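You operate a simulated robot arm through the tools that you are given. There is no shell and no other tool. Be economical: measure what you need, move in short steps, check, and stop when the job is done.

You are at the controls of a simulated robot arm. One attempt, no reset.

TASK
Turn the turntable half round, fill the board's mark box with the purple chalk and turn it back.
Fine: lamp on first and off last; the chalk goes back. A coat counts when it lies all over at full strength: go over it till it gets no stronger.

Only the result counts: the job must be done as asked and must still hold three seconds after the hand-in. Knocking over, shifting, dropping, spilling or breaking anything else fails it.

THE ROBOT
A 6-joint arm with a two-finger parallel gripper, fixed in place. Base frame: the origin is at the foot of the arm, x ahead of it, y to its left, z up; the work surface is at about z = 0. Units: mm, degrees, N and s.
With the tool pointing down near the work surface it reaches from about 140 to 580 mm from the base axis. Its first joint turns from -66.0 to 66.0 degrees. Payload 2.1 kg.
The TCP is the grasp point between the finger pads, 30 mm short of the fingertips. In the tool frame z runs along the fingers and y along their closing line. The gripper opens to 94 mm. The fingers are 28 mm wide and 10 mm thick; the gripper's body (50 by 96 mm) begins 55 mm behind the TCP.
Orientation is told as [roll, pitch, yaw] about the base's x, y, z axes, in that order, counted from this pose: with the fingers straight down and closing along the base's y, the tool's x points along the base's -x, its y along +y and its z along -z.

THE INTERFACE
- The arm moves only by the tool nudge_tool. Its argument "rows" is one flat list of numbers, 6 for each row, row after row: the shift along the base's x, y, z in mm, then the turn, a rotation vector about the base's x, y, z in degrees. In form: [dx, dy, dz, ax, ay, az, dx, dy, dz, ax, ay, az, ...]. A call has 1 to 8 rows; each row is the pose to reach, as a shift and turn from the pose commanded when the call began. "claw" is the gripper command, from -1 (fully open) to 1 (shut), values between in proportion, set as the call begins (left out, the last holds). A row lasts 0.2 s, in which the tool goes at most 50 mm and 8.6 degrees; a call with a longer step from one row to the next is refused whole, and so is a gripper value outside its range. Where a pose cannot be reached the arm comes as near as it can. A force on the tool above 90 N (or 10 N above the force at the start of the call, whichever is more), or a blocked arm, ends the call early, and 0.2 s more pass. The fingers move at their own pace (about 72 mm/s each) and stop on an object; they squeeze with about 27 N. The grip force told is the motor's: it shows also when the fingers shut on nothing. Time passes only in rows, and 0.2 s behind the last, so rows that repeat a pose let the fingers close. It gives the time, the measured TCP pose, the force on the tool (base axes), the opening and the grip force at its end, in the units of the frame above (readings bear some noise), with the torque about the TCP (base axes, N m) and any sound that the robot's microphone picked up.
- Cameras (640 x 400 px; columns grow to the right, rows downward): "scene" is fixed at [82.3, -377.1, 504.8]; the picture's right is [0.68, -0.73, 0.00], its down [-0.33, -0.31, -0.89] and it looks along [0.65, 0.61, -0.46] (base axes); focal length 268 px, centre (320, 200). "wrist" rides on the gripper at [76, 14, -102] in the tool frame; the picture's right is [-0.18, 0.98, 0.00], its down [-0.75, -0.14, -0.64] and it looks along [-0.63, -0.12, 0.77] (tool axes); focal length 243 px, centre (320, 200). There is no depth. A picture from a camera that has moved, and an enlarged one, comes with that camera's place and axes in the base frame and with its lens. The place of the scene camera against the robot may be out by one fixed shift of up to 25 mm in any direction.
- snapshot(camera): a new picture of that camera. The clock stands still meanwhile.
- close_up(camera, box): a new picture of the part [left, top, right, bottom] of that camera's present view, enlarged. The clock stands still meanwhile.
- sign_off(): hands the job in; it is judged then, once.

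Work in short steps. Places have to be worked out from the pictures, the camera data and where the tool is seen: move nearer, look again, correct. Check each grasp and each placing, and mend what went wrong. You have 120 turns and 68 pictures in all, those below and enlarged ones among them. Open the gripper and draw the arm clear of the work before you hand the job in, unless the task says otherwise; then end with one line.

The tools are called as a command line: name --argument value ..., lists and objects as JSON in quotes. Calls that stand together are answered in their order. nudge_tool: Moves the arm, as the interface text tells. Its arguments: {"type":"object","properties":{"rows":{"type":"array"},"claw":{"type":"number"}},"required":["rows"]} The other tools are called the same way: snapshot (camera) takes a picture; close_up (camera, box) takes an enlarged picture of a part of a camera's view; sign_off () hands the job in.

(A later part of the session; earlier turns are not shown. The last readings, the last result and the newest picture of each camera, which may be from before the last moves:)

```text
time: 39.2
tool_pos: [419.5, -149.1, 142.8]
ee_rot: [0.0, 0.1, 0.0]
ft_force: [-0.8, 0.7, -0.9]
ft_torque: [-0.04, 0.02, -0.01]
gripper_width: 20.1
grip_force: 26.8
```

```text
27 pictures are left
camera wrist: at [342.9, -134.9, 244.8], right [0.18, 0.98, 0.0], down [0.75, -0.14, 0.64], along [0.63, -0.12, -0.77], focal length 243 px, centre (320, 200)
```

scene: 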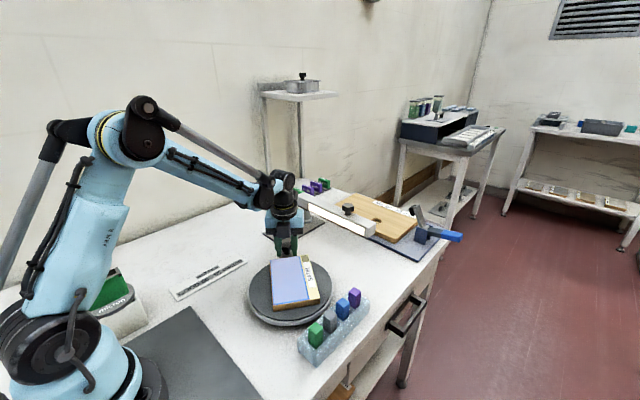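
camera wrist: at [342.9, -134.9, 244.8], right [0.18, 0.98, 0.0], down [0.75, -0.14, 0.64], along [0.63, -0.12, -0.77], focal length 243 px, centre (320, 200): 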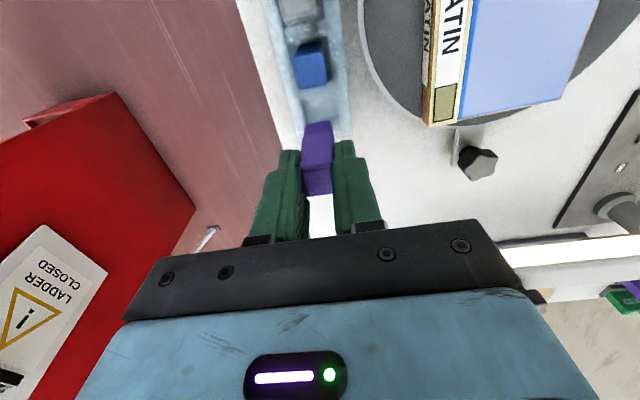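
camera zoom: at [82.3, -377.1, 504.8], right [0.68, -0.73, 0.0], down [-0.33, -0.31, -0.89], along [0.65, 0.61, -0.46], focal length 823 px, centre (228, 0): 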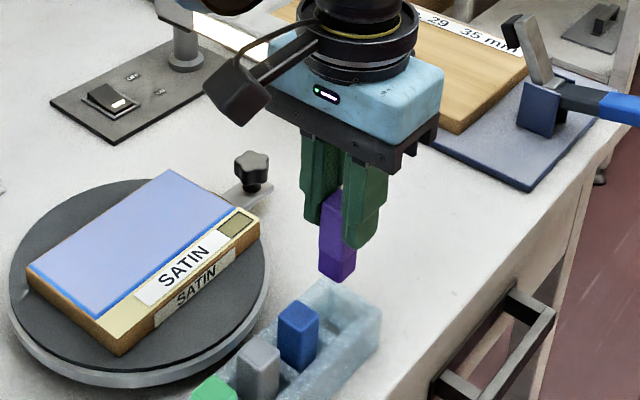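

close_up --camera "wrist" --box '[410, 70, 490, 140]'

close_up --camera "scene" --box '[325, 240, 385, 310]'

```text
5.71 times, centred on (450, 105) of wrist
camera zoom: at [342.9, -134.9, 244.8], right [0.18, 0.98, 0.0], down [0.75, -0.14, 0.64], along [0.63, -0.12, -0.77], focal length 1386 px, centre (-423, 743)
```

zoom: 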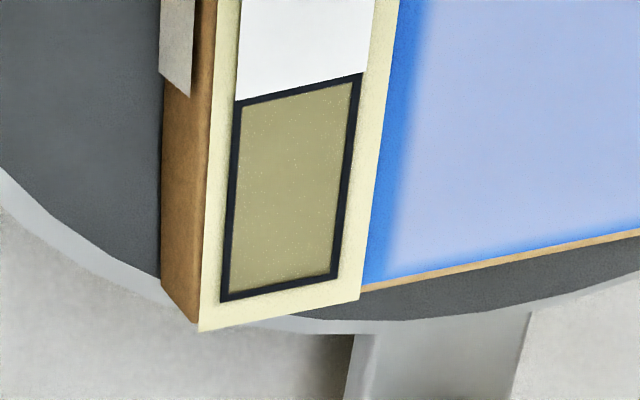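

```text
5.71 times, centred on (355, 275) of scene
camera zoom: at [82.3, -377.1, 504.8], right [0.68, -0.73, 0.0], down [-0.33, -0.31, -0.89], along [0.65, 0.61, -0.46], focal length 1529 px, centre (120, -229)
```

zoom: 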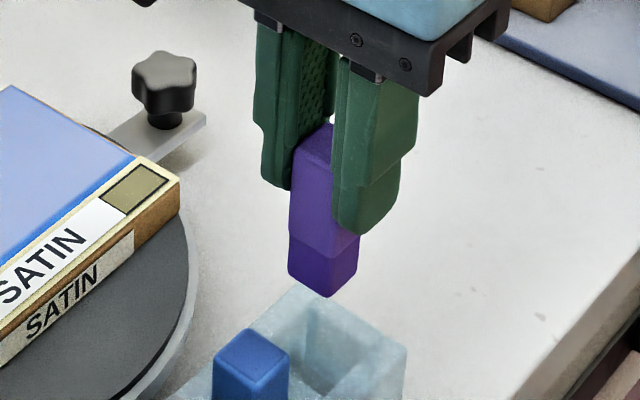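

The chalk is held well. Triangulation: board top z≈60, box x 406.5–432.7, y -63.3…-48.2 (centre (419.6,-55.8)). I carry the chalk over the box.

nudge_tool --rows '[0, 31, 0, 0, 0, 0.5, 0.5, 62, 0, 0, 0, 1, 1, 93, 0, 0, 0, 1.5, 1, 93, -12, 0, 0, 1.5, 1, 93, -16, 0, 0, 1.5, 1, 93, -16, 0, 0, 1.5]'

close_up --camera "scene" --box '[300, 215, 390, 295]'

close_up --camera "wrist" --box '[260, 80, 380, 200]'

```text
time: 40.6
tool_pos: [420.8, -56.1, 124.9]
ee_rot: [0.0, -0.1, 1.4]
ft_force: [-0.7, -0.2, -0.5]
ft_torque: [-0.01, 0.01, 0.0]
gripper_width: 19.7
grip_force: 26.8
```

```text
5.00 times, centred on (345, 255) of scene
camera zoom: at [82.3, -377.1, 504.8], right [0.68, -0.73, 0.0], down [-0.33, -0.31, -0.89], along [0.65, 0.61, -0.46], focal length 1338 px, centre (195, -75)
```

zoom: 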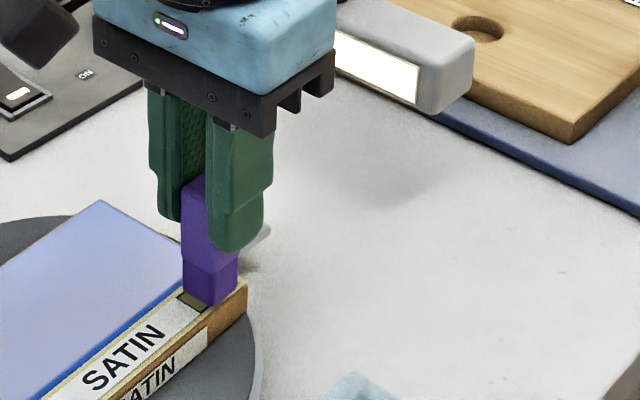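

```text
3.33 times, centred on (320, 140) of wrist
camera zoom: at [343.9, -43.9, 227.1], right [0.16, 0.99, 0.0], down [0.76, -0.12, 0.64], along [0.63, -0.1, -0.77], focal length 809 px, centre (320, 400)
```

zoom: 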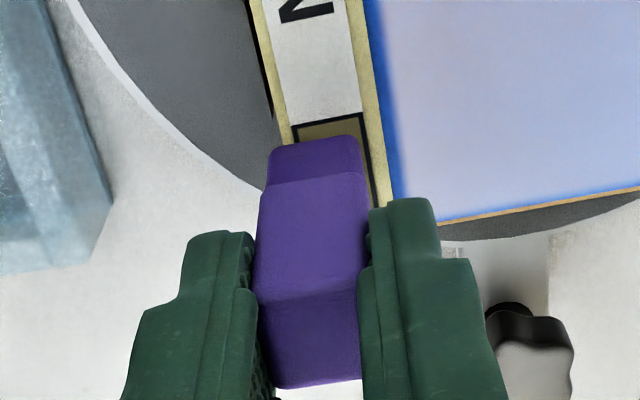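

The chalk bottom appears only a few mm above the board, centred in y. I lower gently, watching for contact force.

nudge_tool --rows '[0, 0, -1, 0, 0, 0, 0, 0, -2, 0, 0, 0, 0, 0, -2, 0, 0, 0]'

nudge_tool --rows '[0, 0, -1, 0, 0, 0, 0, 0, -2, 0, 0, 0, 0, 0, -2, 0, 0, 0]'

```text
time: 41.4
tool_pos: [420.5, -55.1, 122.0]
ee_rot: [0.0, -0.1, 1.5]
ft_force: [-0.4, -0.2, -0.2]
ft_torque: [0.03, 0.01, 0.04]
gripper_width: 19.8
grip_force: 27.1
```

```text
time: 42.2
tool_pos: [421.0, -56.3, 121.1]
ee_rot: [0.0, 0.0, 1.5]
ft_force: [0.0, 0.2, -0.7]
ft_torque: [0.02, -0.01, -0.02]
gripper_width: 19.7
grip_force: 27.3
```

No contact yet; continue down in 1 mm steps.

nudge_tool --rows '[0, 0, -1, 0, 0, 0, 0, 0, -2, 0, 0, 0, 0, 0, -3, 0, 0, 0, 0, 0, -3, 0, 0, 0]'

nudge_tool --rows '[0, 0, -1, 0, 0, 0, 0, 0, -2, 0, 0, 0, 0, 0, -2, 0, 0, 0]'

close_up --camera "scene" --box '[300, 225, 380, 295]'

```text
time: 43.2
tool_pos: [421.1, -56.2, 118.9]
ee_rot: [0.0, 0.0, 1.5]
ft_force: [0.2, 0.4, 13.5]
ft_torque: [0.05, -0.02, 0.0]
gripper_width: 19.7
grip_force: 27.1
```

```text
time: 44.0
tool_pos: [420.5, -56.6, 117.9]
ee_rot: [0.0, 0.0, 1.5]
ft_force: [-3.1, 0.9, 60.3]
ft_torque: [0.2, 0.13, 0.03]
gripper_width: 19.9
grip_force: 27.1
```

```text
5.71 times, centred on (340, 260) of scene
camera zoom: at [82.0, -377.1, 504.8], right [0.68, -0.73, 0.0], down [-0.33, -0.31, -0.89], along [0.65, 0.61, -0.46], focal length 1529 px, centre (206, -143)
```

zoom: 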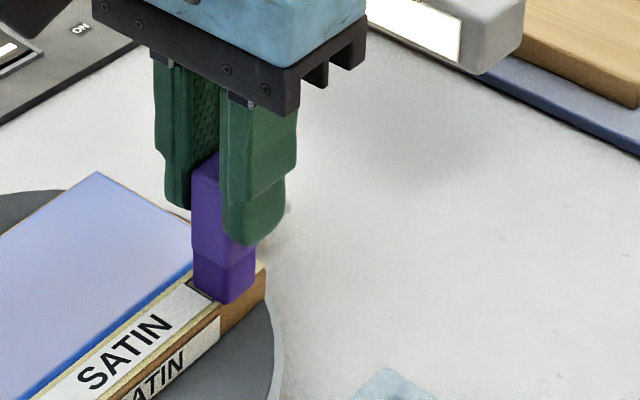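

Contact; 60 N is too hard. I back off 2.1 mm to ~10 N and make one short stroke in x, then lift to look.

nudge_tool --rows '[0, 0, 2.1, 0, 0, 0, 2.5, 0, 2.1, 0, 0, 0, 5, 0, 2.1, 0, 0, 0, 2.5, 0, 2.1, 0, 0, 0, 0, 0, 2.1, 0, 0, 0, -2.5, 0, 2.1, 0, 0, 0, -5, 0, 2.1, 0, 0, 0, -5, 0, 2.1, 0, 0, 0]'

nudge_tool --rows '[0, 0, 15, 0, 0, 0, -40, 0, 40, 0, 0, 0, -60, 0, 50, 0, 0, 0, -60, 0, 50, 0, 0, 0]'

snapshot --camera "scene"

close_up --camera "scene" --box '[315, 240, 375, 290]'

```text
time: 45.8
tool_pos: [415.8, -55.1, 117.9]
ee_rot: [-0.1, -0.1, 1.6]
ft_force: [2.2, 0.8, 7.4]
ft_torque: [0.03, -0.2, 0.02]
gripper_width: 19.9
grip_force: 26.4
```

```text
time: 46.8
tool_pos: [356.1, -57.4, 168.1]
ee_rot: [0.1, 0.0, 1.3]
ft_force: [0.2, 0.3, -1.2]
ft_torque: [0.0, 0.01, 0.01]
gripper_width: 19.8
grip_force: 27.3
```

```text
21 pictures are left
```

scene: 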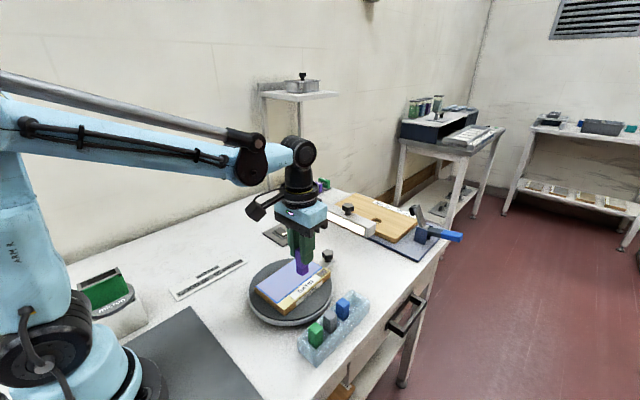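

```text
8.00 times, centred on (345, 265) of scene
camera zoom: at [82.3, -377.1, 504.8], right [0.68, -0.73, 0.0], down [-0.33, -0.31, -0.89], along [0.65, 0.61, -0.46], focal length 2140 px, centre (120, -320)
```

zoom: 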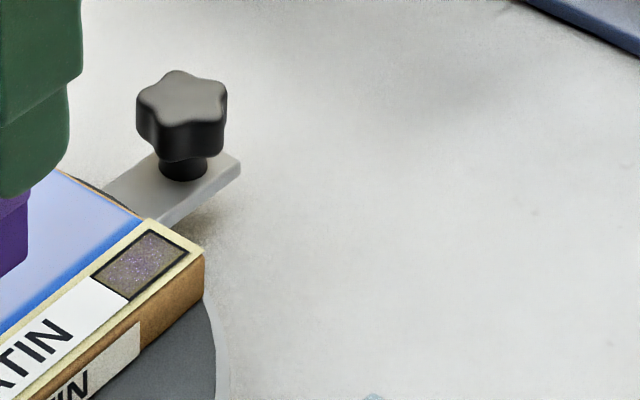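

A first purple coat shows only inside the box, so it needs more passes. I return and make more strokes, a bit wider in x and y.

nudge_tool --rows '[20, 0, -10, 0, 0, 0, 60, 0, -35, 0, 0, 0, 60, 0, -50.4, 0, 0, 0, 64, 0, -50.4, 0, 0, 0, 68, 0, -50.4, 0, 0, 0, 72, 0, -50.4, 0, 0, 0, 72, 2.5, -50.4, 0, 0, 0, 68, 2.5, -50.4, 0, 0, 0]'

nudge_tool --rows '[-4, 0, 0, 0, 0, 0, -8, 0, 0, 0, 0, 0, -12, 0, 0, 0, 0, 0, -12, -3, 0, 0, 0, 0, -12, -5, 0, 0, 0, 0, -8, -5, 0, 0, 0, 0, -4, -5, 0, 0, 0, 0, 0, -5, 0, 0, 0, 0]'

nudge_tool --rows '[4, 0, 0, 0, 0, 0, 4, 2.5, 0, 0, 0, 0, 0, 2.5, 0, 0, 0, 0, -4, 2.5, 0, 0, 0, 0, -8, 2.5, 0, 0, 0, 0, -12, 2.5, 0, 0, 0, 0, -8, 2.5, 0, 0, 0, 0, -4, 2.5, 0, 0, 0, 0]'

nudge_tool --rows '[0, 0, 15, 0, 0, 0, -40, 0, 40, 0, 0, 0, -60, 0, 50, 0, 0, 0, -60, 0, 50, 0, 0, 0]'

close_up --camera "scene" --box '[315, 240, 375, 290]'

```text
time: 48.6
tool_pos: [425.0, -54.0, 117.4]
ee_rot: [-0.1, -0.3, 1.4]
ft_force: [5.3, -3.6, 18.2]
ft_torque: [-0.22, -0.41, -0.04]
gripper_width: 19.7
grip_force: 26.5
```

```text
time: 50.4
tool_pos: [424.1, -57.8, 118.3]
ee_rot: [-0.1, 0.0, 1.4]
ft_force: [-6.4, 2.5, 18.7]
ft_torque: [0.21, 0.36, 0.05]
gripper_width: 19.6
grip_force: 26.7
```

```text
time: 52.2
tool_pos: [419.6, -56.7, 117.8]
ee_rot: [0.0, 0.0, 1.5]
ft_force: [-5.7, 2.0, 14.9]
ft_torque: [0.15, 0.33, -0.02]
gripper_width: 19.6
grip_force: 27.9
```

```text
time: 53.2
tool_pos: [359.2, -55.1, 169.0]
ee_rot: [0.0, 0.0, 1.4]
ft_force: [0.8, -0.3, -0.3]
ft_torque: [-0.02, -0.05, -0.02]
gripper_width: 19.6
grip_force: 26.7
```

```text
8.00 times, centred on (345, 265) of scene
camera zoom: at [82.3, -377.1, 504.8], right [0.68, -0.73, 0.0], down [-0.33, -0.31, -0.89], along [0.65, 0.61, -0.46], focal length 2140 px, centre (120, -320)
```

zoom: 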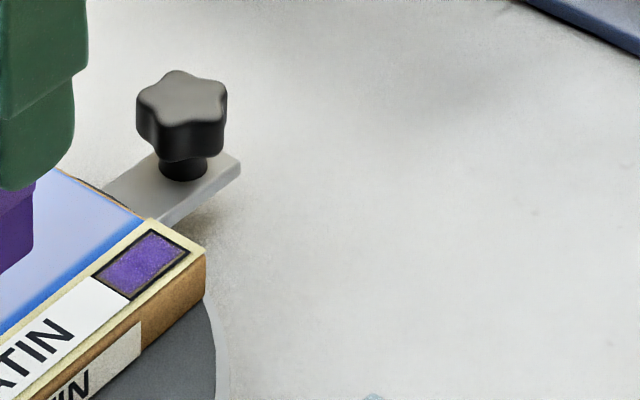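

Stronger now, but the margins of the box are weaker. Another set of passes reaching further (±9 in x, ±5 in y).

nudge_tool --rows '[20, 0, -10, 0, 0, 0, 60, 0, -35, 0, 0, 0, 60, 0, -50, 0, 0, 0, 60, 5, -50, 0, 0, 0, 64.5, 5, -50, 0, 0, 0, 69, 5, -50, 0, 0, 0, 64.5, 5, -50, 0, 0, 0, 60, 5, -50, 0, 0, 0]'

nudge_tool --rows '[-4.5, 0, 0, 0, 0, 0, -9, 0, 0, 0, 0, 0, -9, -2.5, 0, 0, 0, 0, -9, -5, 0, 0, 0, 0, -9, -7.5, 0, 0, 0, 0, -9, -10, 0, 0, 0, 0, -4.5, -10, 0, 0, 0, 0, 0, -10, 0, 0, 0, 0]'

nudge_tool --rows '[4.5, 0, 0, 0, 0, 0, 9, 0, 0, 0, 0, 0, 9, 2.5, 0, 0, 0, 0, 9, 5, 0, 0, 0, 0, 9, 7.5, 0, 0, 0, 0, 9, 10, 0, 0, 0, 0, 9, 5, 0, 0, 0, 0, 4.5, 5, 0, 0, 0, 0]'

nudge_tool --rows '[-4.5, 0, 0, 0, 0, 0, -9, 0, 0, 0, 0, 0, -13.5, 0, 0, 0, 0, 0, -9, 0, 0, 0, 0, 0, -4.5, 0, 0, 0, 0, 0, -4.5, 0, 15, 0, 0, 0, -44, 0, 40, 0, 0, 0, -64, 0, 50, 0, 0, 0]'

close_up --camera "scene" --box '[325, 245, 355, 285]'

```text
time: 55.0
tool_pos: [420.8, -51.2, 117.8]
ee_rot: [-0.1, -0.1, 1.4]
ft_force: [5.0, -3.6, 16.5]
ft_torque: [-0.24, -0.38, -0.01]
gripper_width: 19.9
grip_force: 26.9
```

```text
time: 56.8
tool_pos: [421.2, -61.5, 117.1]
ee_rot: [0.0, -0.1, 1.5]
ft_force: [-5.1, 1.3, 19.2]
ft_torque: [0.23, 0.35, 0.04]
gripper_width: 19.7
grip_force: 27.1
```

```text
time: 58.6
tool_pos: [425.8, -55.8, 118.2]
ee_rot: [-0.1, -0.1, 1.3]
ft_force: [5.1, -2.1, 14.8]
ft_torque: [-0.13, -0.36, -0.03]
gripper_width: 19.9
grip_force: 27.2
```

```text
time: 60.4
tool_pos: [359.5, -55.8, 168.9]
ee_rot: [0.0, 0.0, 1.5]
ft_force: [-0.5, 0.4, 0.3]
ft_torque: [0.0, -0.02, 0.01]
gripper_width: 19.6
grip_force: 26.8
```

```text
10.00 times, centred on (340, 265) of scene
camera zoom: at [82.3, -377.1, 504.8], right [0.68, -0.73, 0.0], down [-0.33, -0.31, -0.89], along [0.65, 0.61, -0.46], focal length 2676 px, centre (120, -450)
```

zoom: 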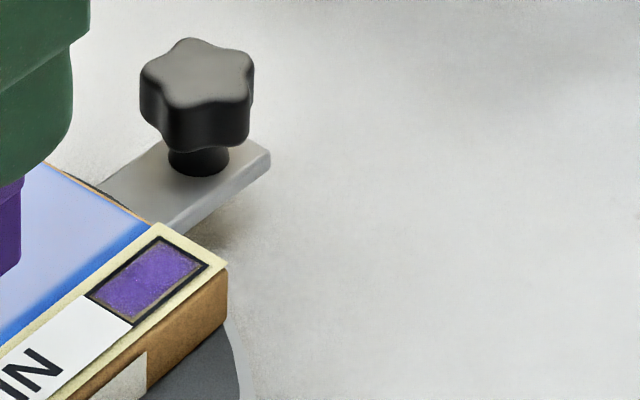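

A thin olive margin remains at the edges. I trace the perimeter further out (x ±12, y ±7), slower.

nudge_tool --rows '[20, 0, -10, 0, 0, 0, 60, 0, -35, 0, 0, 0, 60, 0, -50, 0, 0, 0, 60, 4, -50, 0, 0, 0, 60, 7, -50, 0, 0, 0, 64, 7, -50, 0, 0, 0, 68, 7, -50, 0, 0, 0, 72, 7, -50, 0, 0, 0]'

nudge_tool --rows '[0, -4, 0, 0, 0, 0, 0, -8, 0, 0, 0, 0, 0, -14, 0, 0, 0, 0, -4, -14, 0, 0, 0, 0, -8, -14, 0, 0, 0, 0, -12, -14, 0, 0, 0, 0, -16, -14, 0, 0, 0, 0, -20, -14, 0, 0, 0, 0]'

nudge_tool --rows '[-4, 0, 0, 0, 0, 0, -4, 4, 0, 0, 0, 0, -4, 8, 0, 0, 0, 0, -4, 14, 0, 0, 0, 0, 0, 14, 0, 0, 0, 0, 4, 14, 0, 0, 0, 0, 8, 14, 0, 0, 0, 0, 12, 14, 0, 0, 0, 0]'

nudge_tool --rows '[4, 0, 0, 0, 0, 0, 8, 0, 0, 0, 0, 0, 8, -4, 0, 0, 0, 0, 8, -9, 0, 0, 0, 0, 8, -14, 0, 0, 0, 0, 3, -14, 0, 0, 0, 0, -2, -14, 0, 0, 0, 0, -7, -14, 0, 0, 0, 0]'

nudge_tool --rows '[-4.5, 0, 0, 0, 0, 0, -9, 0, 0, 0, 0, 0, -9, 7, 0, 0, 0, 0, -9, 14, 0, 0, 0, 0, 3, 7, 0, 0, 0, 0, 3, 7, 15, 0, 0, 0, -37, 7, 40, 0, 0, 0, -57, 7, 50, 0, 0, 0]'

close_up --camera "scene" --box '[322, 255, 354, 280]'

```text
time: 62.2
tool_pos: [432.2, -48.9, 118.1]
ee_rot: [0.0, 0.0, 1.5]
ft_force: [-5.2, 0.6, 12.1]
ft_torque: [0.04, 0.27, -0.01]
gripper_width: 19.9
grip_force: 27.2
```

```text
time: 64.0
tool_pos: [412.2, -62.5, 119.5]
ee_rot: [0.0, -0.1, 1.5]
ft_force: [6.9, 0.2, 23.2]
ft_torque: [0.11, -0.56, 0.0]
gripper_width: 19.6
grip_force: 27.0
```

```text
time: 65.8
tool_pos: [424.4, -48.6, 116.9]
ee_rot: [0.0, 0.0, 1.5]
ft_force: [-7.0, 2.9, 23.0]
ft_torque: [0.27, 0.42, 0.03]
gripper_width: 19.6
grip_force: 27.3
```

```text
time: 67.6
tool_pos: [417.7, -63.6, 117.9]
ee_rot: [0.0, -0.1, 1.4]
ft_force: [8.5, -5.9, 26.0]
ft_torque: [-0.28, -0.54, -0.04]
gripper_width: 19.9
grip_force: 27.1
```

```text
time: 69.4
tool_pos: [360.0, -56.2, 169.4]
ee_rot: [0.0, 0.1, 1.5]
ft_force: [-0.1, 0.4, -1.3]
ft_torque: [-0.01, 0.01, 0.02]
gripper_width: 19.4
grip_force: 27.1
```

```text
16.00 times, centred on (338, 268) of scene
camera zoom: at [82.3, -377.1, 504.8], right [0.68, -0.73, 0.0], down [-0.33, -0.31, -0.89], along [0.65, 0.61, -0.46], focal length 4281 px, centre (32, -880)
```

zoom: 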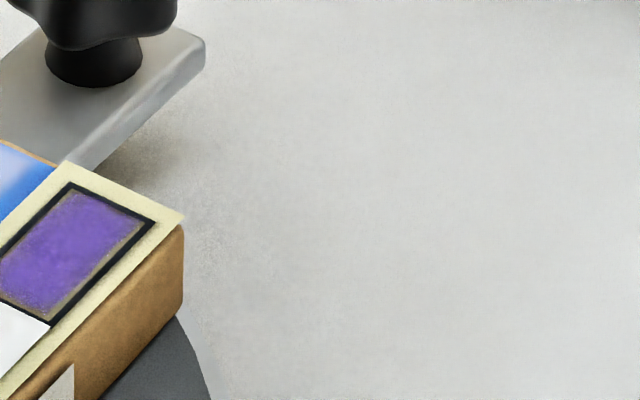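

Nearly uniform; the near corner looks speckled. I do another full round with emphasis on the low-x end and corners, then compare.

nudge_tool --rows '[20, 0, -10, 0, 0, 0, 60, 0, -35, 0, 0, 0, 60, 0, -50.3, 0, 0, 0, 55, -3, -50.3, 0, 0, 0, 50, -6, -50.3, 0, 0, 0, 46, -7, -50.3, 0, 0, 0, 46, -3, -50.3, 0, 0, 0, 46, 2, -50.3, 0, 0, 0]'

nudge_tool --rows '[0, 5, 0, 0, 0, 0, 3, 5, 0, 0, 0, 0, 3, 0, 0, 0, 0, 0, 3, -5, 0, 0, 0, 0, 3, -9, 0, 0, 0, 0, 7, -9, 0, 0, 0, 0, 11, -9, 0, 0, 0, 0, 15, -9, 0, 0, 0, 0]'

nudge_tool --rows '[4, 0, 0, 0, 0, 0, 8, 0, 0, 0, 0, 0, 12, 0, 0, 0, 0, 0, 12, 5, 0, 0, 0, 0, 12, 10, 0, 0, 0, 0, 12, 14, 0, 0, 0, 0, 8, 14, 0, 0, 0, 0, 4, 14, 0, 0, 0, 0]'

nudge_tool --rows '[-4, 0, 0, 0, 0, 0, -8, 0, 0, 0, 0, 0, -12, 0, 0, 0, 0, 0, -16, 0, 0, 0, 0, 0, -16, -4, 0, 0, 0, 0, -12, -4, 0, 0, 0, 0, -8, -4, 0, 0, 0, 0, -4, -4, 0, 0, 0, 0]'

nudge_tool --rows '[4, 0, 0, 0, 0, 0, 8, -3, 0, 0, 0, 0, 4, -6, 0, 0, 0, 0, 0, -6, 0, 0, 0, 0, -4, -6, 0, 0, 0, 0, -8, -6, 0, 0, 0, 0, -12, -6, 0, 0, 0, 0, -8, -3, 0, 0, 0, 0]'

nudge_tool --rows '[4, 0, 0, 0, 0, 0, 4, 0, 15, 0, 0, 0, -36, 0, 40, 0, 0, 0, -56, 0, 50, 0, 0, 0, -56, 0, 50, 0, 0, 0]'

close_up --camera "scene" --box '[320, 255, 350, 285]'

```text
time: 71.2
tool_pos: [405.6, -53.6, 117.6]
ee_rot: [-0.1, 0.0, 1.3]
ft_force: [6.0, -9.8, 35.8]
ft_torque: [-0.56, -0.45, 0.03]
gripper_width: 19.7
grip_force: 26.9
```

```text
time: 73.0
tool_pos: [422.5, -63.1, 118.0]
ee_rot: [0.1, 0.0, 1.5]
ft_force: [-7.2, 3.1, 21.0]
ft_torque: [0.36, 0.44, 0.04]
gripper_width: 19.9
grip_force: 27.2
```

```text
time: 74.8
tool_pos: [425.9, -49.6, 116.7]
ee_rot: [-0.1, -0.1, 1.5]
ft_force: [7.5, -2.6, 24.0]
ft_torque: [-0.06, -0.51, -0.07]
gripper_width: 19.8
grip_force: 27.3
```

```text
time: 76.6
tool_pos: [420.9, -51.0, 117.6]
ee_rot: [0.0, -0.1, 1.6]
ft_force: [-6.9, 3.0, 19.1]
ft_torque: [0.29, 0.38, 0.06]
gripper_width: 20.1
grip_force: 27.1
```

```text
time: 78.4
tool_pos: [412.1, -55.4, 118.3]
ee_rot: [0.1, 0.2, 1.5]
ft_force: [-0.8, -3.3, 30.6]
ft_torque: [-0.07, -0.05, 0.09]
gripper_width: 19.7
grip_force: 27.4
```

```text
time: 79.6
tool_pos: [357.7, -55.3, 168.4]
ee_rot: [0.1, 0.0, 1.4]
ft_force: [-0.8, -0.5, -0.3]
ft_torque: [0.01, -0.01, -0.02]
gripper_width: 19.8
grip_force: 26.7
```

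```text
13.33 times, centred on (335, 270) of scene
camera zoom: at [82.3, -377.1, 504.8], right [0.68, -0.73, 0.0], down [-0.33, -0.31, -0.89], along [0.65, 0.61, -0.46], focal length 3567 px, centre (120, -733)
```

zoom: 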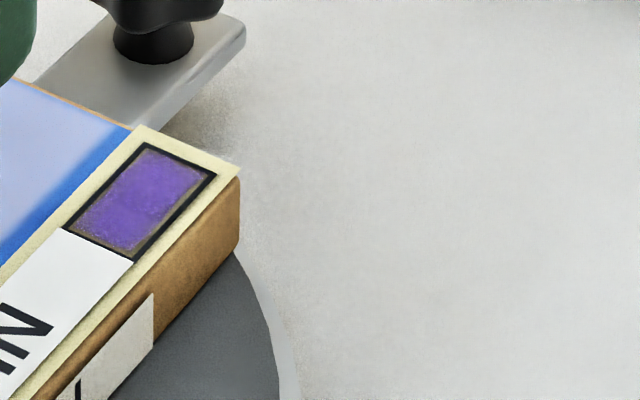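

Let me view the coat with the wrist camera from the side.

nudge_tool --rows '[0, 40, 0, 0, 0, 0, 20, 85, -10, 0, 0, 0, 20, 85, -10, 0, 0, 0]'

close_up --camera "wrist" --box '[190, 110, 290, 200]'

```text
refused: row 2 steps farther than a row can; nothing moved
```

```text
4.44 times, centred on (240, 155) of wrist
camera zoom: at [280.2, -43.9, 271.0], right [0.16, 0.99, 0.0], down [0.76, -0.12, 0.64], along [0.63, -0.1, -0.77], focal length 1078 px, centre (676, 400)
```

zoom: 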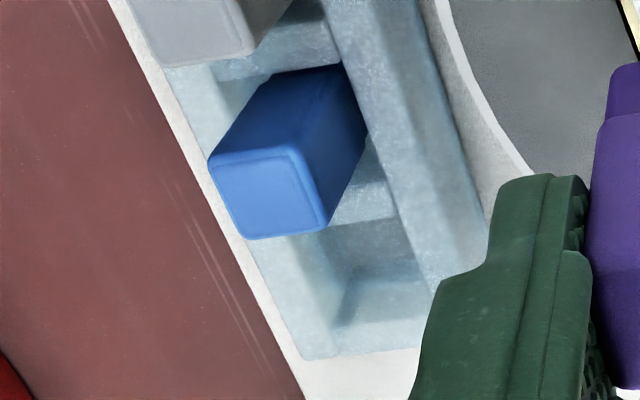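

nudge_tool --rows '[0, 40, 0, 0, 0, 0, 10, 85, 0, 0, 0, 0, 20, 85, -10, 0, 0, 0, 20, 85, -10, 0, 0, 0]'

close_up --camera "wrist" --box '[200, 120, 280, 200]'

```text
time: 80.6
tool_pos: [376.9, 30.7, 158.6]
ee_rot: [0.0, 0.0, 1.5]
ft_force: [-0.3, 0.7, -0.2]
ft_torque: [0.02, 0.03, -0.04]
gripper_width: 19.6
grip_force: 27.2
```

```text
5.00 times, centred on (240, 160) of wrist
camera zoom: at [300.4, 41.2, 261.3], right [0.16, 0.99, 0.0], down [0.76, -0.12, 0.64], along [0.63, -0.1, -0.77], focal length 1213 px, centre (720, 400)
```

zoom: 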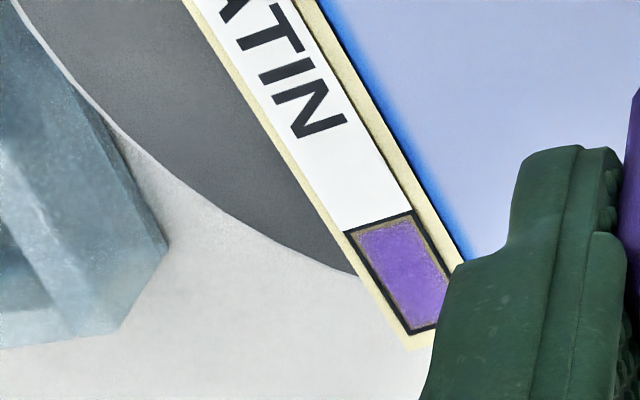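

Coat is nearly even; a slightly wider olive line remains at the low-x (label) end. I work that end some more, reaching x≈402, then a final overall pass.

nudge_tool --rows '[0, -40, 0, 0, 0, 0, 15, -83, 0, 0, 0, 0, 32, -85, -25, 0, 0, 0, 32, -85, -40, 0, 0, 0, 28, -85, -40, 0, 0, 0, 24, -85, -40, 0, 0, 0, 24, -89, -40, 0, 0, 0, 24, -92, -40, 0, 0, 0]'

nudge_tool --rows '[4, 0, 0, 0, 0, 0, 4, 5, 0, 0, 0, 0, 4, 10, 0, 0, 0, 0, 4, 14, 0, 0, 0, 0, 0, 14, 0, 0, 0, 0, 0, 9, 0, 0, 0, 0, 0, 4, 0, 0, 0, 0, 0, 0, 0, 0, 0, 0]'

nudge_tool --rows '[4, 3, 0, 0, 0, 0, 8, 3, 0, 0, 0, 0, 12, 3, 0, 0, 0, 0, 16, 3, 0, 0, 0, 0, 20, 3, 0, 0, 0, 0, 24, 3, 0, 0, 0, 0, 28, 3, 0, 0, 0, 0, 28, 7, 0, 0, 0, 0]'

nudge_tool --rows '[-4, 0, 0, 0, 0, 0, -8, 0, 0, 0, 0, 0, -12, 0, 0, 0, 0, 0, -16, 0, 0, 0, 0, 0, -20, 0, 0, 0, 0, 0, -24, 0, 0, 0, 0, 0, -28, 0, 0, 0, 0, 0, -28, 5, 0, 0, 0, 0]'

nudge_tool --rows '[4, 0, 0, 0, 0, 0, 8, 0, 0, 0, 0, 0, 12, 0, 0, 0, 0, 0, 16, 0, 0, 0, 0, 0, 20, 0, 0, 0, 0, 0, 24, 0, 0, 0, 0, 0, 28, 0, 0, 0, 0, 0, 28, -5, 0, 0, 0, 0]'

nudge_tool --rows '[0, 0, 15, 0, 0, 0, -40, 0, 40, 0, 0, 0, -60, 30, 50, 0, 0, 0, -60, 70, 50, 0, 0, 0, -55, 98, 40, 0, 0, 0, -55, 98, 40, 0, 0, 0]'

close_up --camera "wrist" --box '[200, 120, 280, 200]'

```text
time: 82.4
tool_pos: [400.7, -62.0, 116.3]
ee_rot: [0.1, 0.1, 1.5]
ft_force: [-6.0, 7.1, 21.7]
ft_torque: [0.5, 0.27, 0.02]
gripper_width: 19.8
grip_force: 27.1
```

```text
time: 84.2
tool_pos: [400.8, -61.1, 117.2]
ee_rot: [0.1, 0.1, 1.5]
ft_force: [-7.8, 8.9, 33.2]
ft_torque: [0.75, 0.4, 0.05]
gripper_width: 19.7
grip_force: 27.1
```

```text
time: 86.0
tool_pos: [429.9, -56.2, 118.6]
ee_rot: [-0.1, -0.1, 1.4]
ft_force: [-1.6, -0.1, 18.5]
ft_torque: [0.17, 0.14, 0.02]
gripper_width: 20.2
grip_force: 27.2
```

```text
time: 87.8
tool_pos: [401.9, -51.5, 118.5]
ee_rot: [-0.1, 0.1, 1.5]
ft_force: [5.1, -7.7, 29.0]
ft_torque: [-0.51, -0.35, 0.0]
gripper_width: 19.8
grip_force: 27.2
```

```text
time: 89.6
tool_pos: [428.8, -55.0, 117.4]
ee_rot: [-0.1, -0.1, 1.4]
ft_force: [-5.6, 4.2, 22.3]
ft_torque: [0.52, 0.42, 0.0]
gripper_width: 19.9
grip_force: 27.2
```

```text
time: 91.0
tool_pos: [373.2, 43.5, 156.7]
ee_rot: [0.0, -0.1, 1.4]
ft_force: [-0.5, -0.3, -1.2]
ft_torque: [0.0, 0.01, -0.01]
gripper_width: 19.9
grip_force: 27.4
```

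```text
5.00 times, centred on (240, 160) of wrist
camera zoom: at [297.4, 54.8, 259.4], right [0.16, 0.99, 0.0], down [0.76, -0.12, 0.64], along [0.63, -0.1, -0.77], focal length 1213 px, centre (720, 400)
```

zoom: 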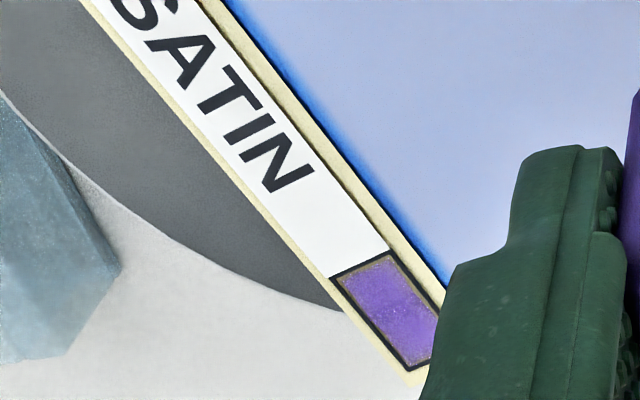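

close_up --camera "wrist" --box '[236, 165, 280, 197]'

```text
12.50 times, centred on (258, 181) of wrist
camera zoom: at [297.4, 54.8, 259.4], right [0.16, 0.99, 0.0], down [0.76, -0.12, 0.64], along [0.63, -0.1, -0.77], focal length 3033 px, centre (1095, 438)
```

zoom: 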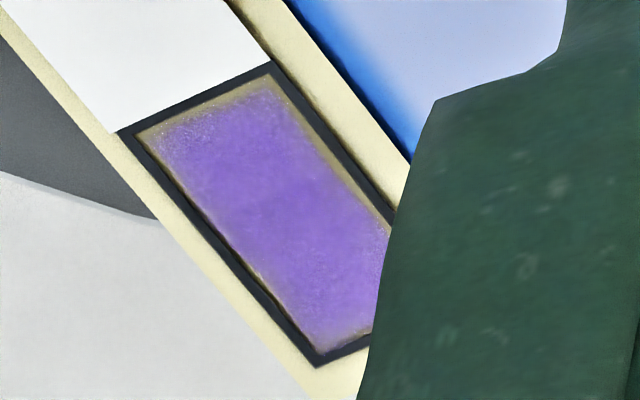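

The label end and +y side look a bit thinner. One more round concentrated there, with the chalk centred on those edges.

nudge_tool --rows '[0, -45, 0, 0, 0, 0, 15, -90, 0, 0, 0, 0, 35, -98, -25, 0, 0, 0, 35, -98, -40, 0, 0, 0, 32, -94, -40, 0, 0, 0, 32, -90, -40, 0, 0, 0, 32, -95, -40, 0, 0, 0, 32, -100, -40, 0, 0, 0]'

nudge_tool --rows '[0, -5, 0, 0, 0, 0, 0, 0, 0, 0, 0, 0, 0, 4.5, 0, 0, 0, 0, 0, 9, 0, 0, 0, 0, 3, 9, 0, 0, 0, 0, 3, 4.5, 0, 0, 0, 0, 3, 0, 0, 0, 0, 0, 3, -5, 0, 0, 0, 0]'

nudge_tool --rows '[0, 4.5, 0, 0, 0, 0, 0, 9, 0, 0, 0, 0, 0, 14, 0, 0, 0, 0, 4, 14, 0, 0, 0, 0, 8, 14, 0, 0, 0, 0, 12, 14, 0, 0, 0, 0, 16, 14, 0, 0, 0, 0, 20, 14, 0, 0, 0, 0]'

nudge_tool --rows '[-4, 0, 0, 0, 0, 0, -8, 0, 0, 0, 0, 0, -12, 0, 0, 0, 0, 0, -16, 0, 0, 0, 0, 0, -20, 0, 0, 0, 0, 0, -24, 0, 0, 0, 0, 0, -24, -2, 0, 0, 0, 0, -20, -2, 0, 0, 0, 0]'

nudge_tool --rows '[4, 0, 0, 0, 0, 0, 8, 0, 0, 0, 0, 0, 12, 0, 0, 0, 0, 0, 16, 0, 0, 0, 0, 0, 20, 0, 0, 0, 0, 0, 20, -6, 0, 0, 0, 0, 16, -6, 0, 0, 0, 0, 12, -6, 0, 0, 0, 0]'

nudge_tool --rows '[-4, 0, 0, 0, 0, 0, -8, 0, 0, 0, 0, 0, -8, 0, 15, 0, 0, 0, -38, 12, 40, 0, 0, 0, -42, 50, 50, 0, 0, 0, -42, 94, 50, 0, 0, 0, -42, 115, 40, 0, 0, 0, -42, 115, 40, 0, 0, 0]'

snapshot --camera "wrist"

```text
time: 92.8
tool_pos: [405.3, -57.0, 118.1]
ee_rot: [0.1, 0.2, 1.6]
ft_force: [-6.0, 5.9, 23.2]
ft_torque: [0.55, 0.39, 0.08]
gripper_width: 19.7
grip_force: 27.2
```

```text
time: 94.6
tool_pos: [410.3, -63.2, 118.4]
ee_rot: [0.0, 0.0, 1.4]
ft_force: [-6.3, 7.0, 34.1]
ft_torque: [0.78, 0.5, 0.06]
gripper_width: 20.1
grip_force: 26.9
```

```text
time: 96.4
tool_pos: [429.5, -49.6, 117.7]
ee_rot: [0.1, -0.1, 1.5]
ft_force: [-4.0, 0.9, 11.5]
ft_torque: [0.2, 0.37, 0.01]
gripper_width: 19.8
grip_force: 26.7
```

```text
time: 98.2
tool_pos: [409.2, -50.4, 116.9]
ee_rot: [0.1, 0.2, 1.4]
ft_force: [-8.1, 4.1, 26.6]
ft_torque: [0.41, 0.45, 0.07]
gripper_width: 19.7
grip_force: 27.4
```

```text
time: 100.0
tool_pos: [421.0, -56.0, 117.2]
ee_rot: [0.0, 0.0, 1.5]
ft_force: [0.2, -0.7, -0.9]
ft_torque: [-0.02, -0.05, 0.02]
gripper_width: 19.9
grip_force: 27.0
```

```text
time: 101.8
tool_pos: [379.4, 57.8, 157.4]
ee_rot: [-0.1, -0.1, 1.4]
ft_force: [-0.2, -0.6, -0.4]
ft_torque: [0.0, -0.01, 0.0]
gripper_width: 19.9
grip_force: 27.7
```

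```text
11 pictures are left
camera wrist: at [302.6, 69.6, 260.6], right [0.16, 0.99, 0.0], down [0.76, -0.12, 0.64], along [0.63, -0.1, -0.77], focal length 243 px, centre (320, 200)
```

wrist: 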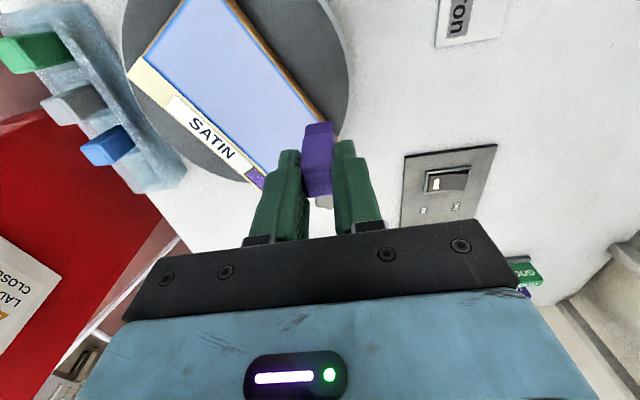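

close_up --camera "scene" --box '[320, 260, 344, 276]'

```text
16.00 times, centred on (332, 268) of scene
camera zoom: at [82.3, -377.1, 504.8], right [0.68, -0.73, 0.0], down [-0.33, -0.31, -0.89], along [0.65, 0.61, -0.46], focal length 4281 px, centre (128, -888)
```

zoom: 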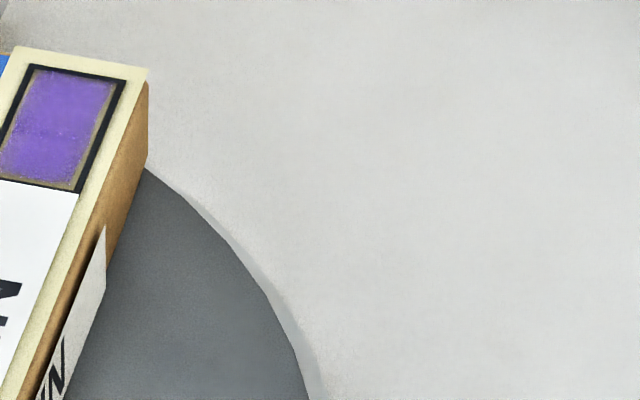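

The closeup shows the turntable has been dragged round by my harder strokes (~+32°): the box now sits near (436,-16.5), so the last passes partly missed. I move the chalk over the box there, aligned with it, to press on and drag it back to the half-turn position.

nudge_tool --rows '[14, -19, 0, 0, 0, 8.1, 28, -38, 0, 0, 0, 16.2, 42, -57, 0, 0, 0, 24.3, 56.6, -74.3, 0, 0, 0, 32.4, 56.6, -74.3, -25, 0, 0, 32.4, 56.6, -74.3, -33, 0, 0, 32.4, 56.6, -74.3, -33, 0, 0, 32.4]'

close_up --camera "scene" --box '[290, 230, 350, 275]'

```text
time: 103.4
tool_pos: [435.8, -17.0, 124.2]
ee_rot: [0.0, 0.1, 33.9]
ft_force: [-0.2, -0.2, 0.0]
ft_torque: [-0.01, 0.02, -0.03]
gripper_width: 19.9
grip_force: 27.0
```

```text
8.89 times, centred on (320, 252) of scene
camera zoom: at [82.3, -377.1, 504.8], right [0.68, -0.73, 0.0], down [-0.33, -0.31, -0.89], along [0.65, 0.61, -0.46], focal length 2378 px, centre (320, -267)
```

zoom: 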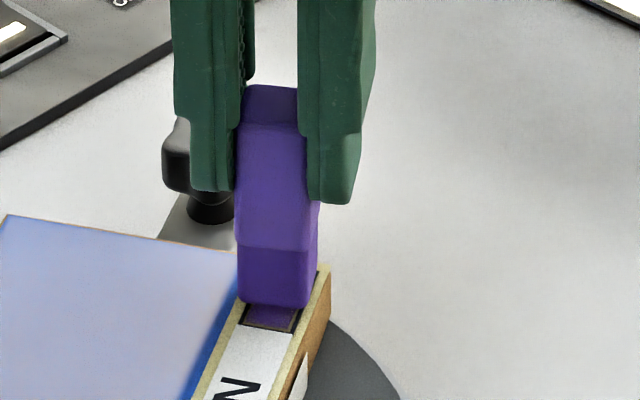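

Well aligned over the box. I press and drag clockwise along the arc back towards the half-turn position.

nudge_tool --rows '[0, 0, -5, 0, 0, 0, 0, 0, -7, 0, 0, 0, -0.9, -5.2, -7, 0, 0, -4, -2.2, -10.3, -7, 0, 0, -8, -3.9, -15.3, -7, 0, 0, -12, -5.8, -20.3, -7, 0, 0, -16, -8.2, -25, -7, 0, 0, -20, -10.75, -29.6, -7, 0, 0, -24]'

nudge_tool --rows '[-2.9, -4.3, 0, 0, 0, -4, -6.2, -8.6, 0, 0, 0, -8, -6.2, -8.6, 5, 0, 0, -8]'

close_up --camera "scene" --box '[300, 245, 360, 285]'

```text
time: 105.2
tool_pos: [424.1, -47.1, 117.2]
ee_rot: [-0.1, -0.1, 9.7]
ft_force: [8.2, -4.6, 29.5]
ft_torque: [-0.28, -0.66, 0.01]
gripper_width: 19.8
grip_force: 27.1
```

```text
time: 106.0
tool_pos: [416.8, -55.4, 120.0]
ee_rot: [-0.1, 0.1, 1.9]
ft_force: [0.6, -0.2, 0.7]
ft_torque: [0.01, 0.04, 0.03]
gripper_width: 19.6
grip_force: 26.8
```

```text
10.00 times, centred on (330, 265) of scene
camera zoom: at [82.3, -377.1, 504.8], right [0.68, -0.73, 0.0], down [-0.33, -0.31, -0.89], along [0.65, 0.61, -0.46], focal length 2676 px, centre (220, -450)
```

zoom: 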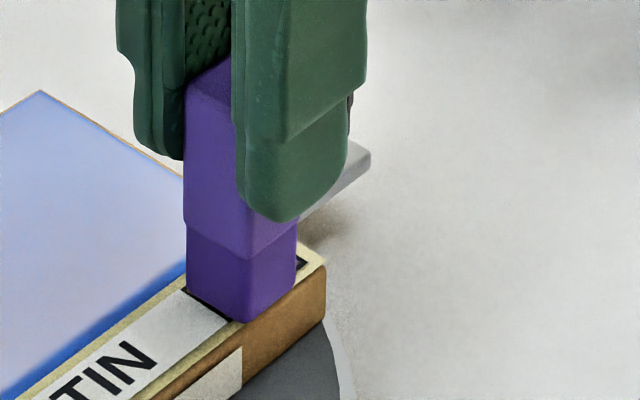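

The board is dragged back to its half-turn orientation. Now light strokes (~10 N) so that it does not drag again, covering the entire box.

nudge_tool --rows '[0, 0, -4.2, 0, 0, 0, -4, 0, -4.2, 0, 0, 0, -8, 0, -4.2, 0, 0, 0, -8, 3, -4.2, 0, 0, 0, -4, 3, -4.2, 0, 0, 0, 0, 3, -4.2, 0, 0, 0, 4, 3, -4.2, 0, 0, 0, 8, 3, -4.2, 0, 0, 0]'

nudge_tool --rows '[4, 0, 0, 0, 0, 0, 4, -4, 0, 0, 0, 0, 0, -4, 0, 0, 0, 0, -4, -4, 0, 0, 0, 0, -8, -4, 0, 0, 0, 0, -12, -4, 0, 0, 0, 0, -16, -4, 0, 0, 0, 0, -16, -8, 0, 0, 0, 0]'

nudge_tool --rows '[4, 0, 0, 0, 0, 0, 8, 0, 0, 0, 0, 0, 12, 0, 0, 0, 0, 0, 16, 0, 0, 0, 0, 0, 20, 0, 0, 0, 0, 0, 16, 4, 0, 0, 0, 0, 12, 4, 0, 0, 0, 0, 8, 4, 0, 0, 0, 0]'

nudge_tool --rows '[-4, 0, 0, 0, 0, 0, -8, 0, 0, 0, 0, 0, -8, 4, 0, 0, 0, 0, -4, 4, 0, 0, 0, 0, 0, 4, 0, 0, 0, 0, 4, 4, 0, 0, 0, 0, 8, 4, 0, 0, 0, 0, 4, 0, 0, 0, 0, 0]'

```text
time: 107.8
tool_pos: [428.1, -51.1, 118.4]
ee_rot: [0.0, -0.1, 1.9]
ft_force: [-0.9, 0.5, 2.2]
ft_torque: [-0.04, 0.07, -0.01]
gripper_width: 19.6
grip_force: 26.5
```

```text
time: 109.6
tool_pos: [409.8, -57.5, 118.0]
ee_rot: [0.2, 0.2, 1.9]
ft_force: [-0.4, 5.1, 12.0]
ft_torque: [0.32, -0.01, 0.02]
gripper_width: 19.8
grip_force: 27.1
```

```text
time: 111.4
tool_pos: [417.9, -56.2, 118.0]
ee_rot: [0.1, 0.0, 1.9]
ft_force: [3.0, -2.5, 8.6]
ft_torque: [-0.16, -0.22, -0.04]
gripper_width: 19.9
grip_force: 27.2
```

```text
time: 113.2
tool_pos: [424.4, -53.6, 118.9]
ee_rot: [0.0, -0.1, 1.9]
ft_force: [2.8, 2.1, 6.7]
ft_torque: [0.06, -0.2, 0.02]
gripper_width: 19.7
grip_force: 26.6
```

Coat strokes done lightly. I lift and carry the chalk back above its slot (bookkept offset), then check the box in a scene close-up.

nudge_tool --rows '[0, 0, 22.8, 0, 0, 0, -1, -30, 22.8, 0, 0, -0.6, -2, -62, 22.8, 0, 0, -1.2, -3.15, -93.5, 22.8, 0, 0, -1.9, -3.15, -93.5, 22.8, 0, 0, -1.9]'

close_up --camera "scene" --box '[305, 250, 345, 290]'

```text
time: 114.4
tool_pos: [421.0, -148.1, 140.7]
ee_rot: [0.0, 0.0, 0.0]
ft_force: [0.7, 0.4, -0.7]
ft_torque: [0.01, 0.0, -0.02]
gripper_width: 19.8
grip_force: 26.7
```

```text
10.00 times, centred on (325, 270) of scene
camera zoom: at [82.3, -377.1, 504.8], right [0.68, -0.73, 0.0], down [-0.33, -0.31, -0.89], along [0.65, 0.61, -0.46], focal length 2676 px, centre (270, -500)
```

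zoom: 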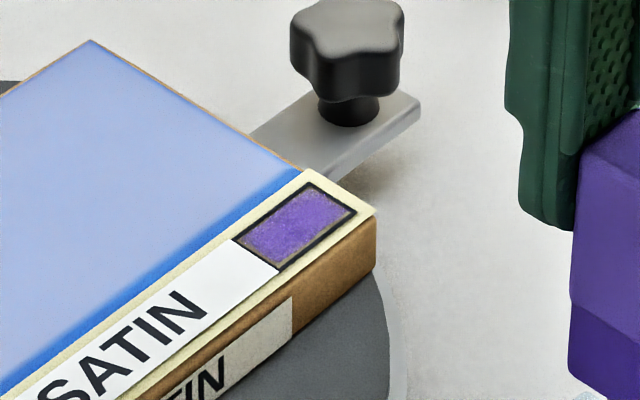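

The coat still looks slightly mottled, so I go back for systematic lanes at ~15 N with balanced back-and-forth strokes.

nudge_tool --rows '[0, 31, 0, 0, 0, 0.6, 0, 62, 0, 0, 0, 1.2, 1, 93, 0, 0, 0, 1.9, 1, 93, -18, 0, 0, 1.9, 1, 93, -23.3, 0, 0, 1.9, 6, 93, -23.3, 0, 0, 1.9, 11, 93, -23.3, 0, 0, 1.9, 6, 93, -23.3, 0, 0, 1.9]'

nudge_tool --rows '[-5, 0, 0, 0, 0, 0, -10, 0, 0, 0, 0, 0, -15, 0, 0, 0, 0, 0, -10, 0, 0, 0, 0, 0, -5, 0, 0, 0, 0, 0, 0, 0, 0, 0, 0, 0, 5, 0, 0, 0, 0, 0, 5, 3, 0, 0, 0, 0]'

nudge_tool --rows '[-5, 0, 0, 0, 0, 0, -10, 0, 0, 0, 0, 0, -15, 0, 0, 0, 0, 0, -20, 0, 0, 0, 0, 0, -15, 0, 0, 0, 0, 0, -10, 0, 0, 0, 0, 0, -5, 0, 0, 0, 0, 0, 0, 0, 0, 0, 0, 0]'

nudge_tool --rows '[0, -3, 0, 0, 0, 0, 0, -6, 0, 0, 0, 0, -5, -6, 0, 0, 0, 0, -10, -6, 0, 0, 0, 0, -15, -6, 0, 0, 0, 0, -20, -6, 0, 0, 0, 0, -15, -6, 0, 0, 0, 0, -10, -6, 0, 0, 0, 0]'

nudge_tool --rows '[5, 0, 0, 0, 0, 0, 10, 0, 0, 0, 0, 0, 10, 3, 0, 0, 0, 0, 5, 3, 0, 0, 0, 0, 0, 3, 0, 0, 0, 0, -5, 3, 0, 0, 0, 0, -10, 3, 0, 0, 0, 0, -5, 3, 0, 0, 0, 0]'

nudge_tool --rows '[5, 0, 0, 0, 0, 0, 10, 0, 0, 0, 0, 0, 15, 0, 0, 0, 0, 0, 15, 4, 0, 0, 0, 0, 10, 4, 0, 0, 0, 0, 5, 4, 0, 0, 0, 0, 0, 4, 0, 0, 0, 0, -5, 4, 0, 0, 0, 0]'

nudge_tool --rows '[0, -4, 0, 0, 0, 0, 0, -8, 0, 0, 0, 0, 5, -8, 0, 0, 0, 0, 10, -8, 0, 0, 0, 0, 15, -8, 0, 0, 0, 0, 20, -8, 0, 0, 0, 0, 20, -4, 0, 0, 0, 0, 10, -4, 0, 0, 0, 0]'

```text
time: 116.2
tool_pos: [426.5, -56.9, 118.5]
ee_rot: [-0.1, -0.3, 1.7]
ft_force: [7.7, -5.1, 22.8]
ft_torque: [-0.22, -0.56, -0.02]
gripper_width: 19.7
grip_force: 27.0
```

```text
time: 118.0
tool_pos: [430.8, -52.9, 117.5]
ee_rot: [-0.1, -0.1, 1.9]
ft_force: [-3.7, 1.2, 30.6]
ft_torque: [0.18, 0.2, 0.03]
gripper_width: 19.4
grip_force: 26.7
```

```text
time: 119.8
tool_pos: [432.3, -51.8, 118.5]
ee_rot: [0.1, 0.1, 1.9]
ft_force: [-11.2, 4.5, 32.1]
ft_torque: [0.38, 0.61, 0.03]
gripper_width: 19.7
grip_force: 26.6
```

```text
time: 121.6
tool_pos: [420.7, -58.4, 117.8]
ee_rot: [0.0, 0.1, 2.0]
ft_force: [-6.4, 1.6, 18.3]
ft_torque: [0.19, 0.35, 0.04]
gripper_width: 19.9
grip_force: 26.9
```

```text
time: 123.4
tool_pos: [414.6, -54.3, 117.5]
ee_rot: [0.1, 0.3, 2.0]
ft_force: [-6.8, 2.5, 21.0]
ft_torque: [0.14, 0.36, 0.03]
gripper_width: 19.7
grip_force: 27.5
```

```text
time: 125.2
tool_pos: [412.0, -51.8, 118.4]
ee_rot: [0.1, -0.1, 1.9]
ft_force: [5.2, 1.1, 13.5]
ft_torque: [-0.04, -0.45, 0.03]
gripper_width: 19.9
grip_force: 27.3
```

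```text
time: 127.0
tool_pos: [422.4, -57.2, 117.9]
ee_rot: [-0.2, -0.2, 1.8]
ft_force: [5.9, -5.2, 20.4]
ft_torque: [-0.25, -0.48, -0.04]
gripper_width: 19.9
grip_force: 26.7
```

Back up and over to the rack, and look at the box again.

nudge_tool --rows '[0, 0, 23.3, 0, 0, 0, -0.3, -31, 23.3, 0, 0, -0.6, -0.6, -62, 23.3, 0, 0, -1.2, -1, -93, 23.3, 0, 0, -1.9, -1, -93, 23.3, 0, 0, -1.9]'

close_up --camera "scene" --box '[305, 250, 345, 290]'

```text
time: 128.2
tool_pos: [420.8, -147.9, 141.5]
ee_rot: [0.0, 0.0, 0.0]
ft_force: [-0.3, -0.4, 0.2]
ft_torque: [-0.06, 0.0, 0.0]
gripper_width: 19.8
grip_force: 27.0
```

```text
10.00 times, centred on (325, 270) of scene
camera zoom: at [82.3, -377.1, 504.8], right [0.68, -0.73, 0.0], down [-0.33, -0.31, -0.89], along [0.65, 0.61, -0.46], focal length 2676 px, centre (270, -500)
```

zoom: 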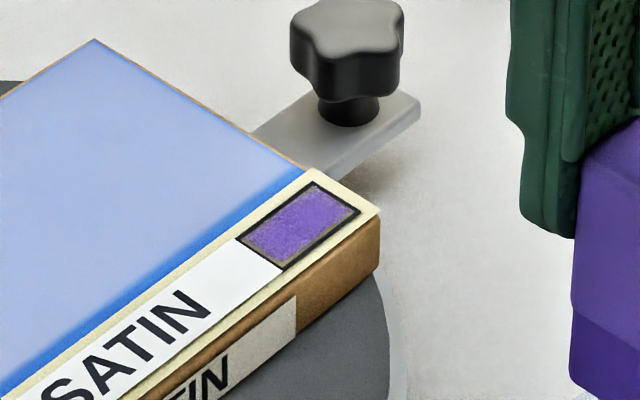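

The look has not changed since the previous round: full strength. Now I lower the chalk into its slot, carefully.

nudge_tool --rows '[0, 0, -25, 0, 0, 0, 0, 0, -42, 0, 0, 0, 0, 0, -50, 0, 0, 0, 0, 0, -50, 0, 0, 0]'

nudge_tool --rows '[0, 0, -3, 0, 0, 0, 0, 0, -6, 0, 0, 0, 0, 0, -10, 0, 0, 0, 0, 0, -10, 0, 0, 0]'

close_up --camera "scene" --box '[310, 250, 400, 330]'

```text
time: 129.2
tool_pos: [419.8, -148.7, 92.2]
ee_rot: [0.0, 0.0, -0.1]
ft_force: [-0.3, 0.1, -0.8]
ft_torque: [0.0, 0.01, 0.01]
gripper_width: 19.8
grip_force: 26.4
```

```text
time: 130.2
tool_pos: [419.0, -148.4, 81.5]
ee_rot: [0.0, 0.0, 0.0]
ft_force: [0.6, -0.7, -0.4]
ft_torque: [-0.01, 0.0, -0.03]
gripper_width: 19.9
grip_force: 26.7
```

```text
5.00 times, centred on (355, 290) of scene
camera zoom: at [82.3, -377.1, 504.8], right [0.68, -0.73, 0.0], down [-0.33, -0.31, -0.89], along [0.65, 0.61, -0.46], focal length 1338 px, centre (145, -250)
```

zoom: 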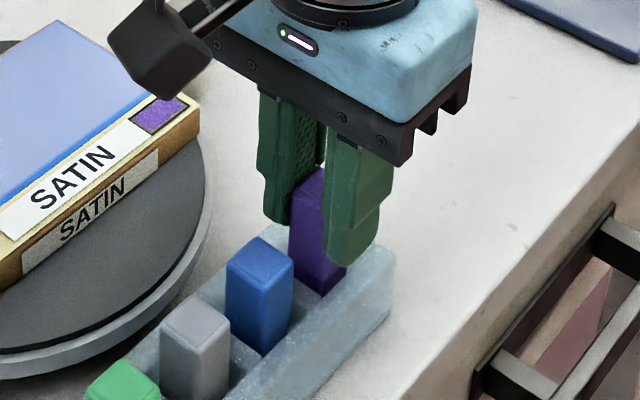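

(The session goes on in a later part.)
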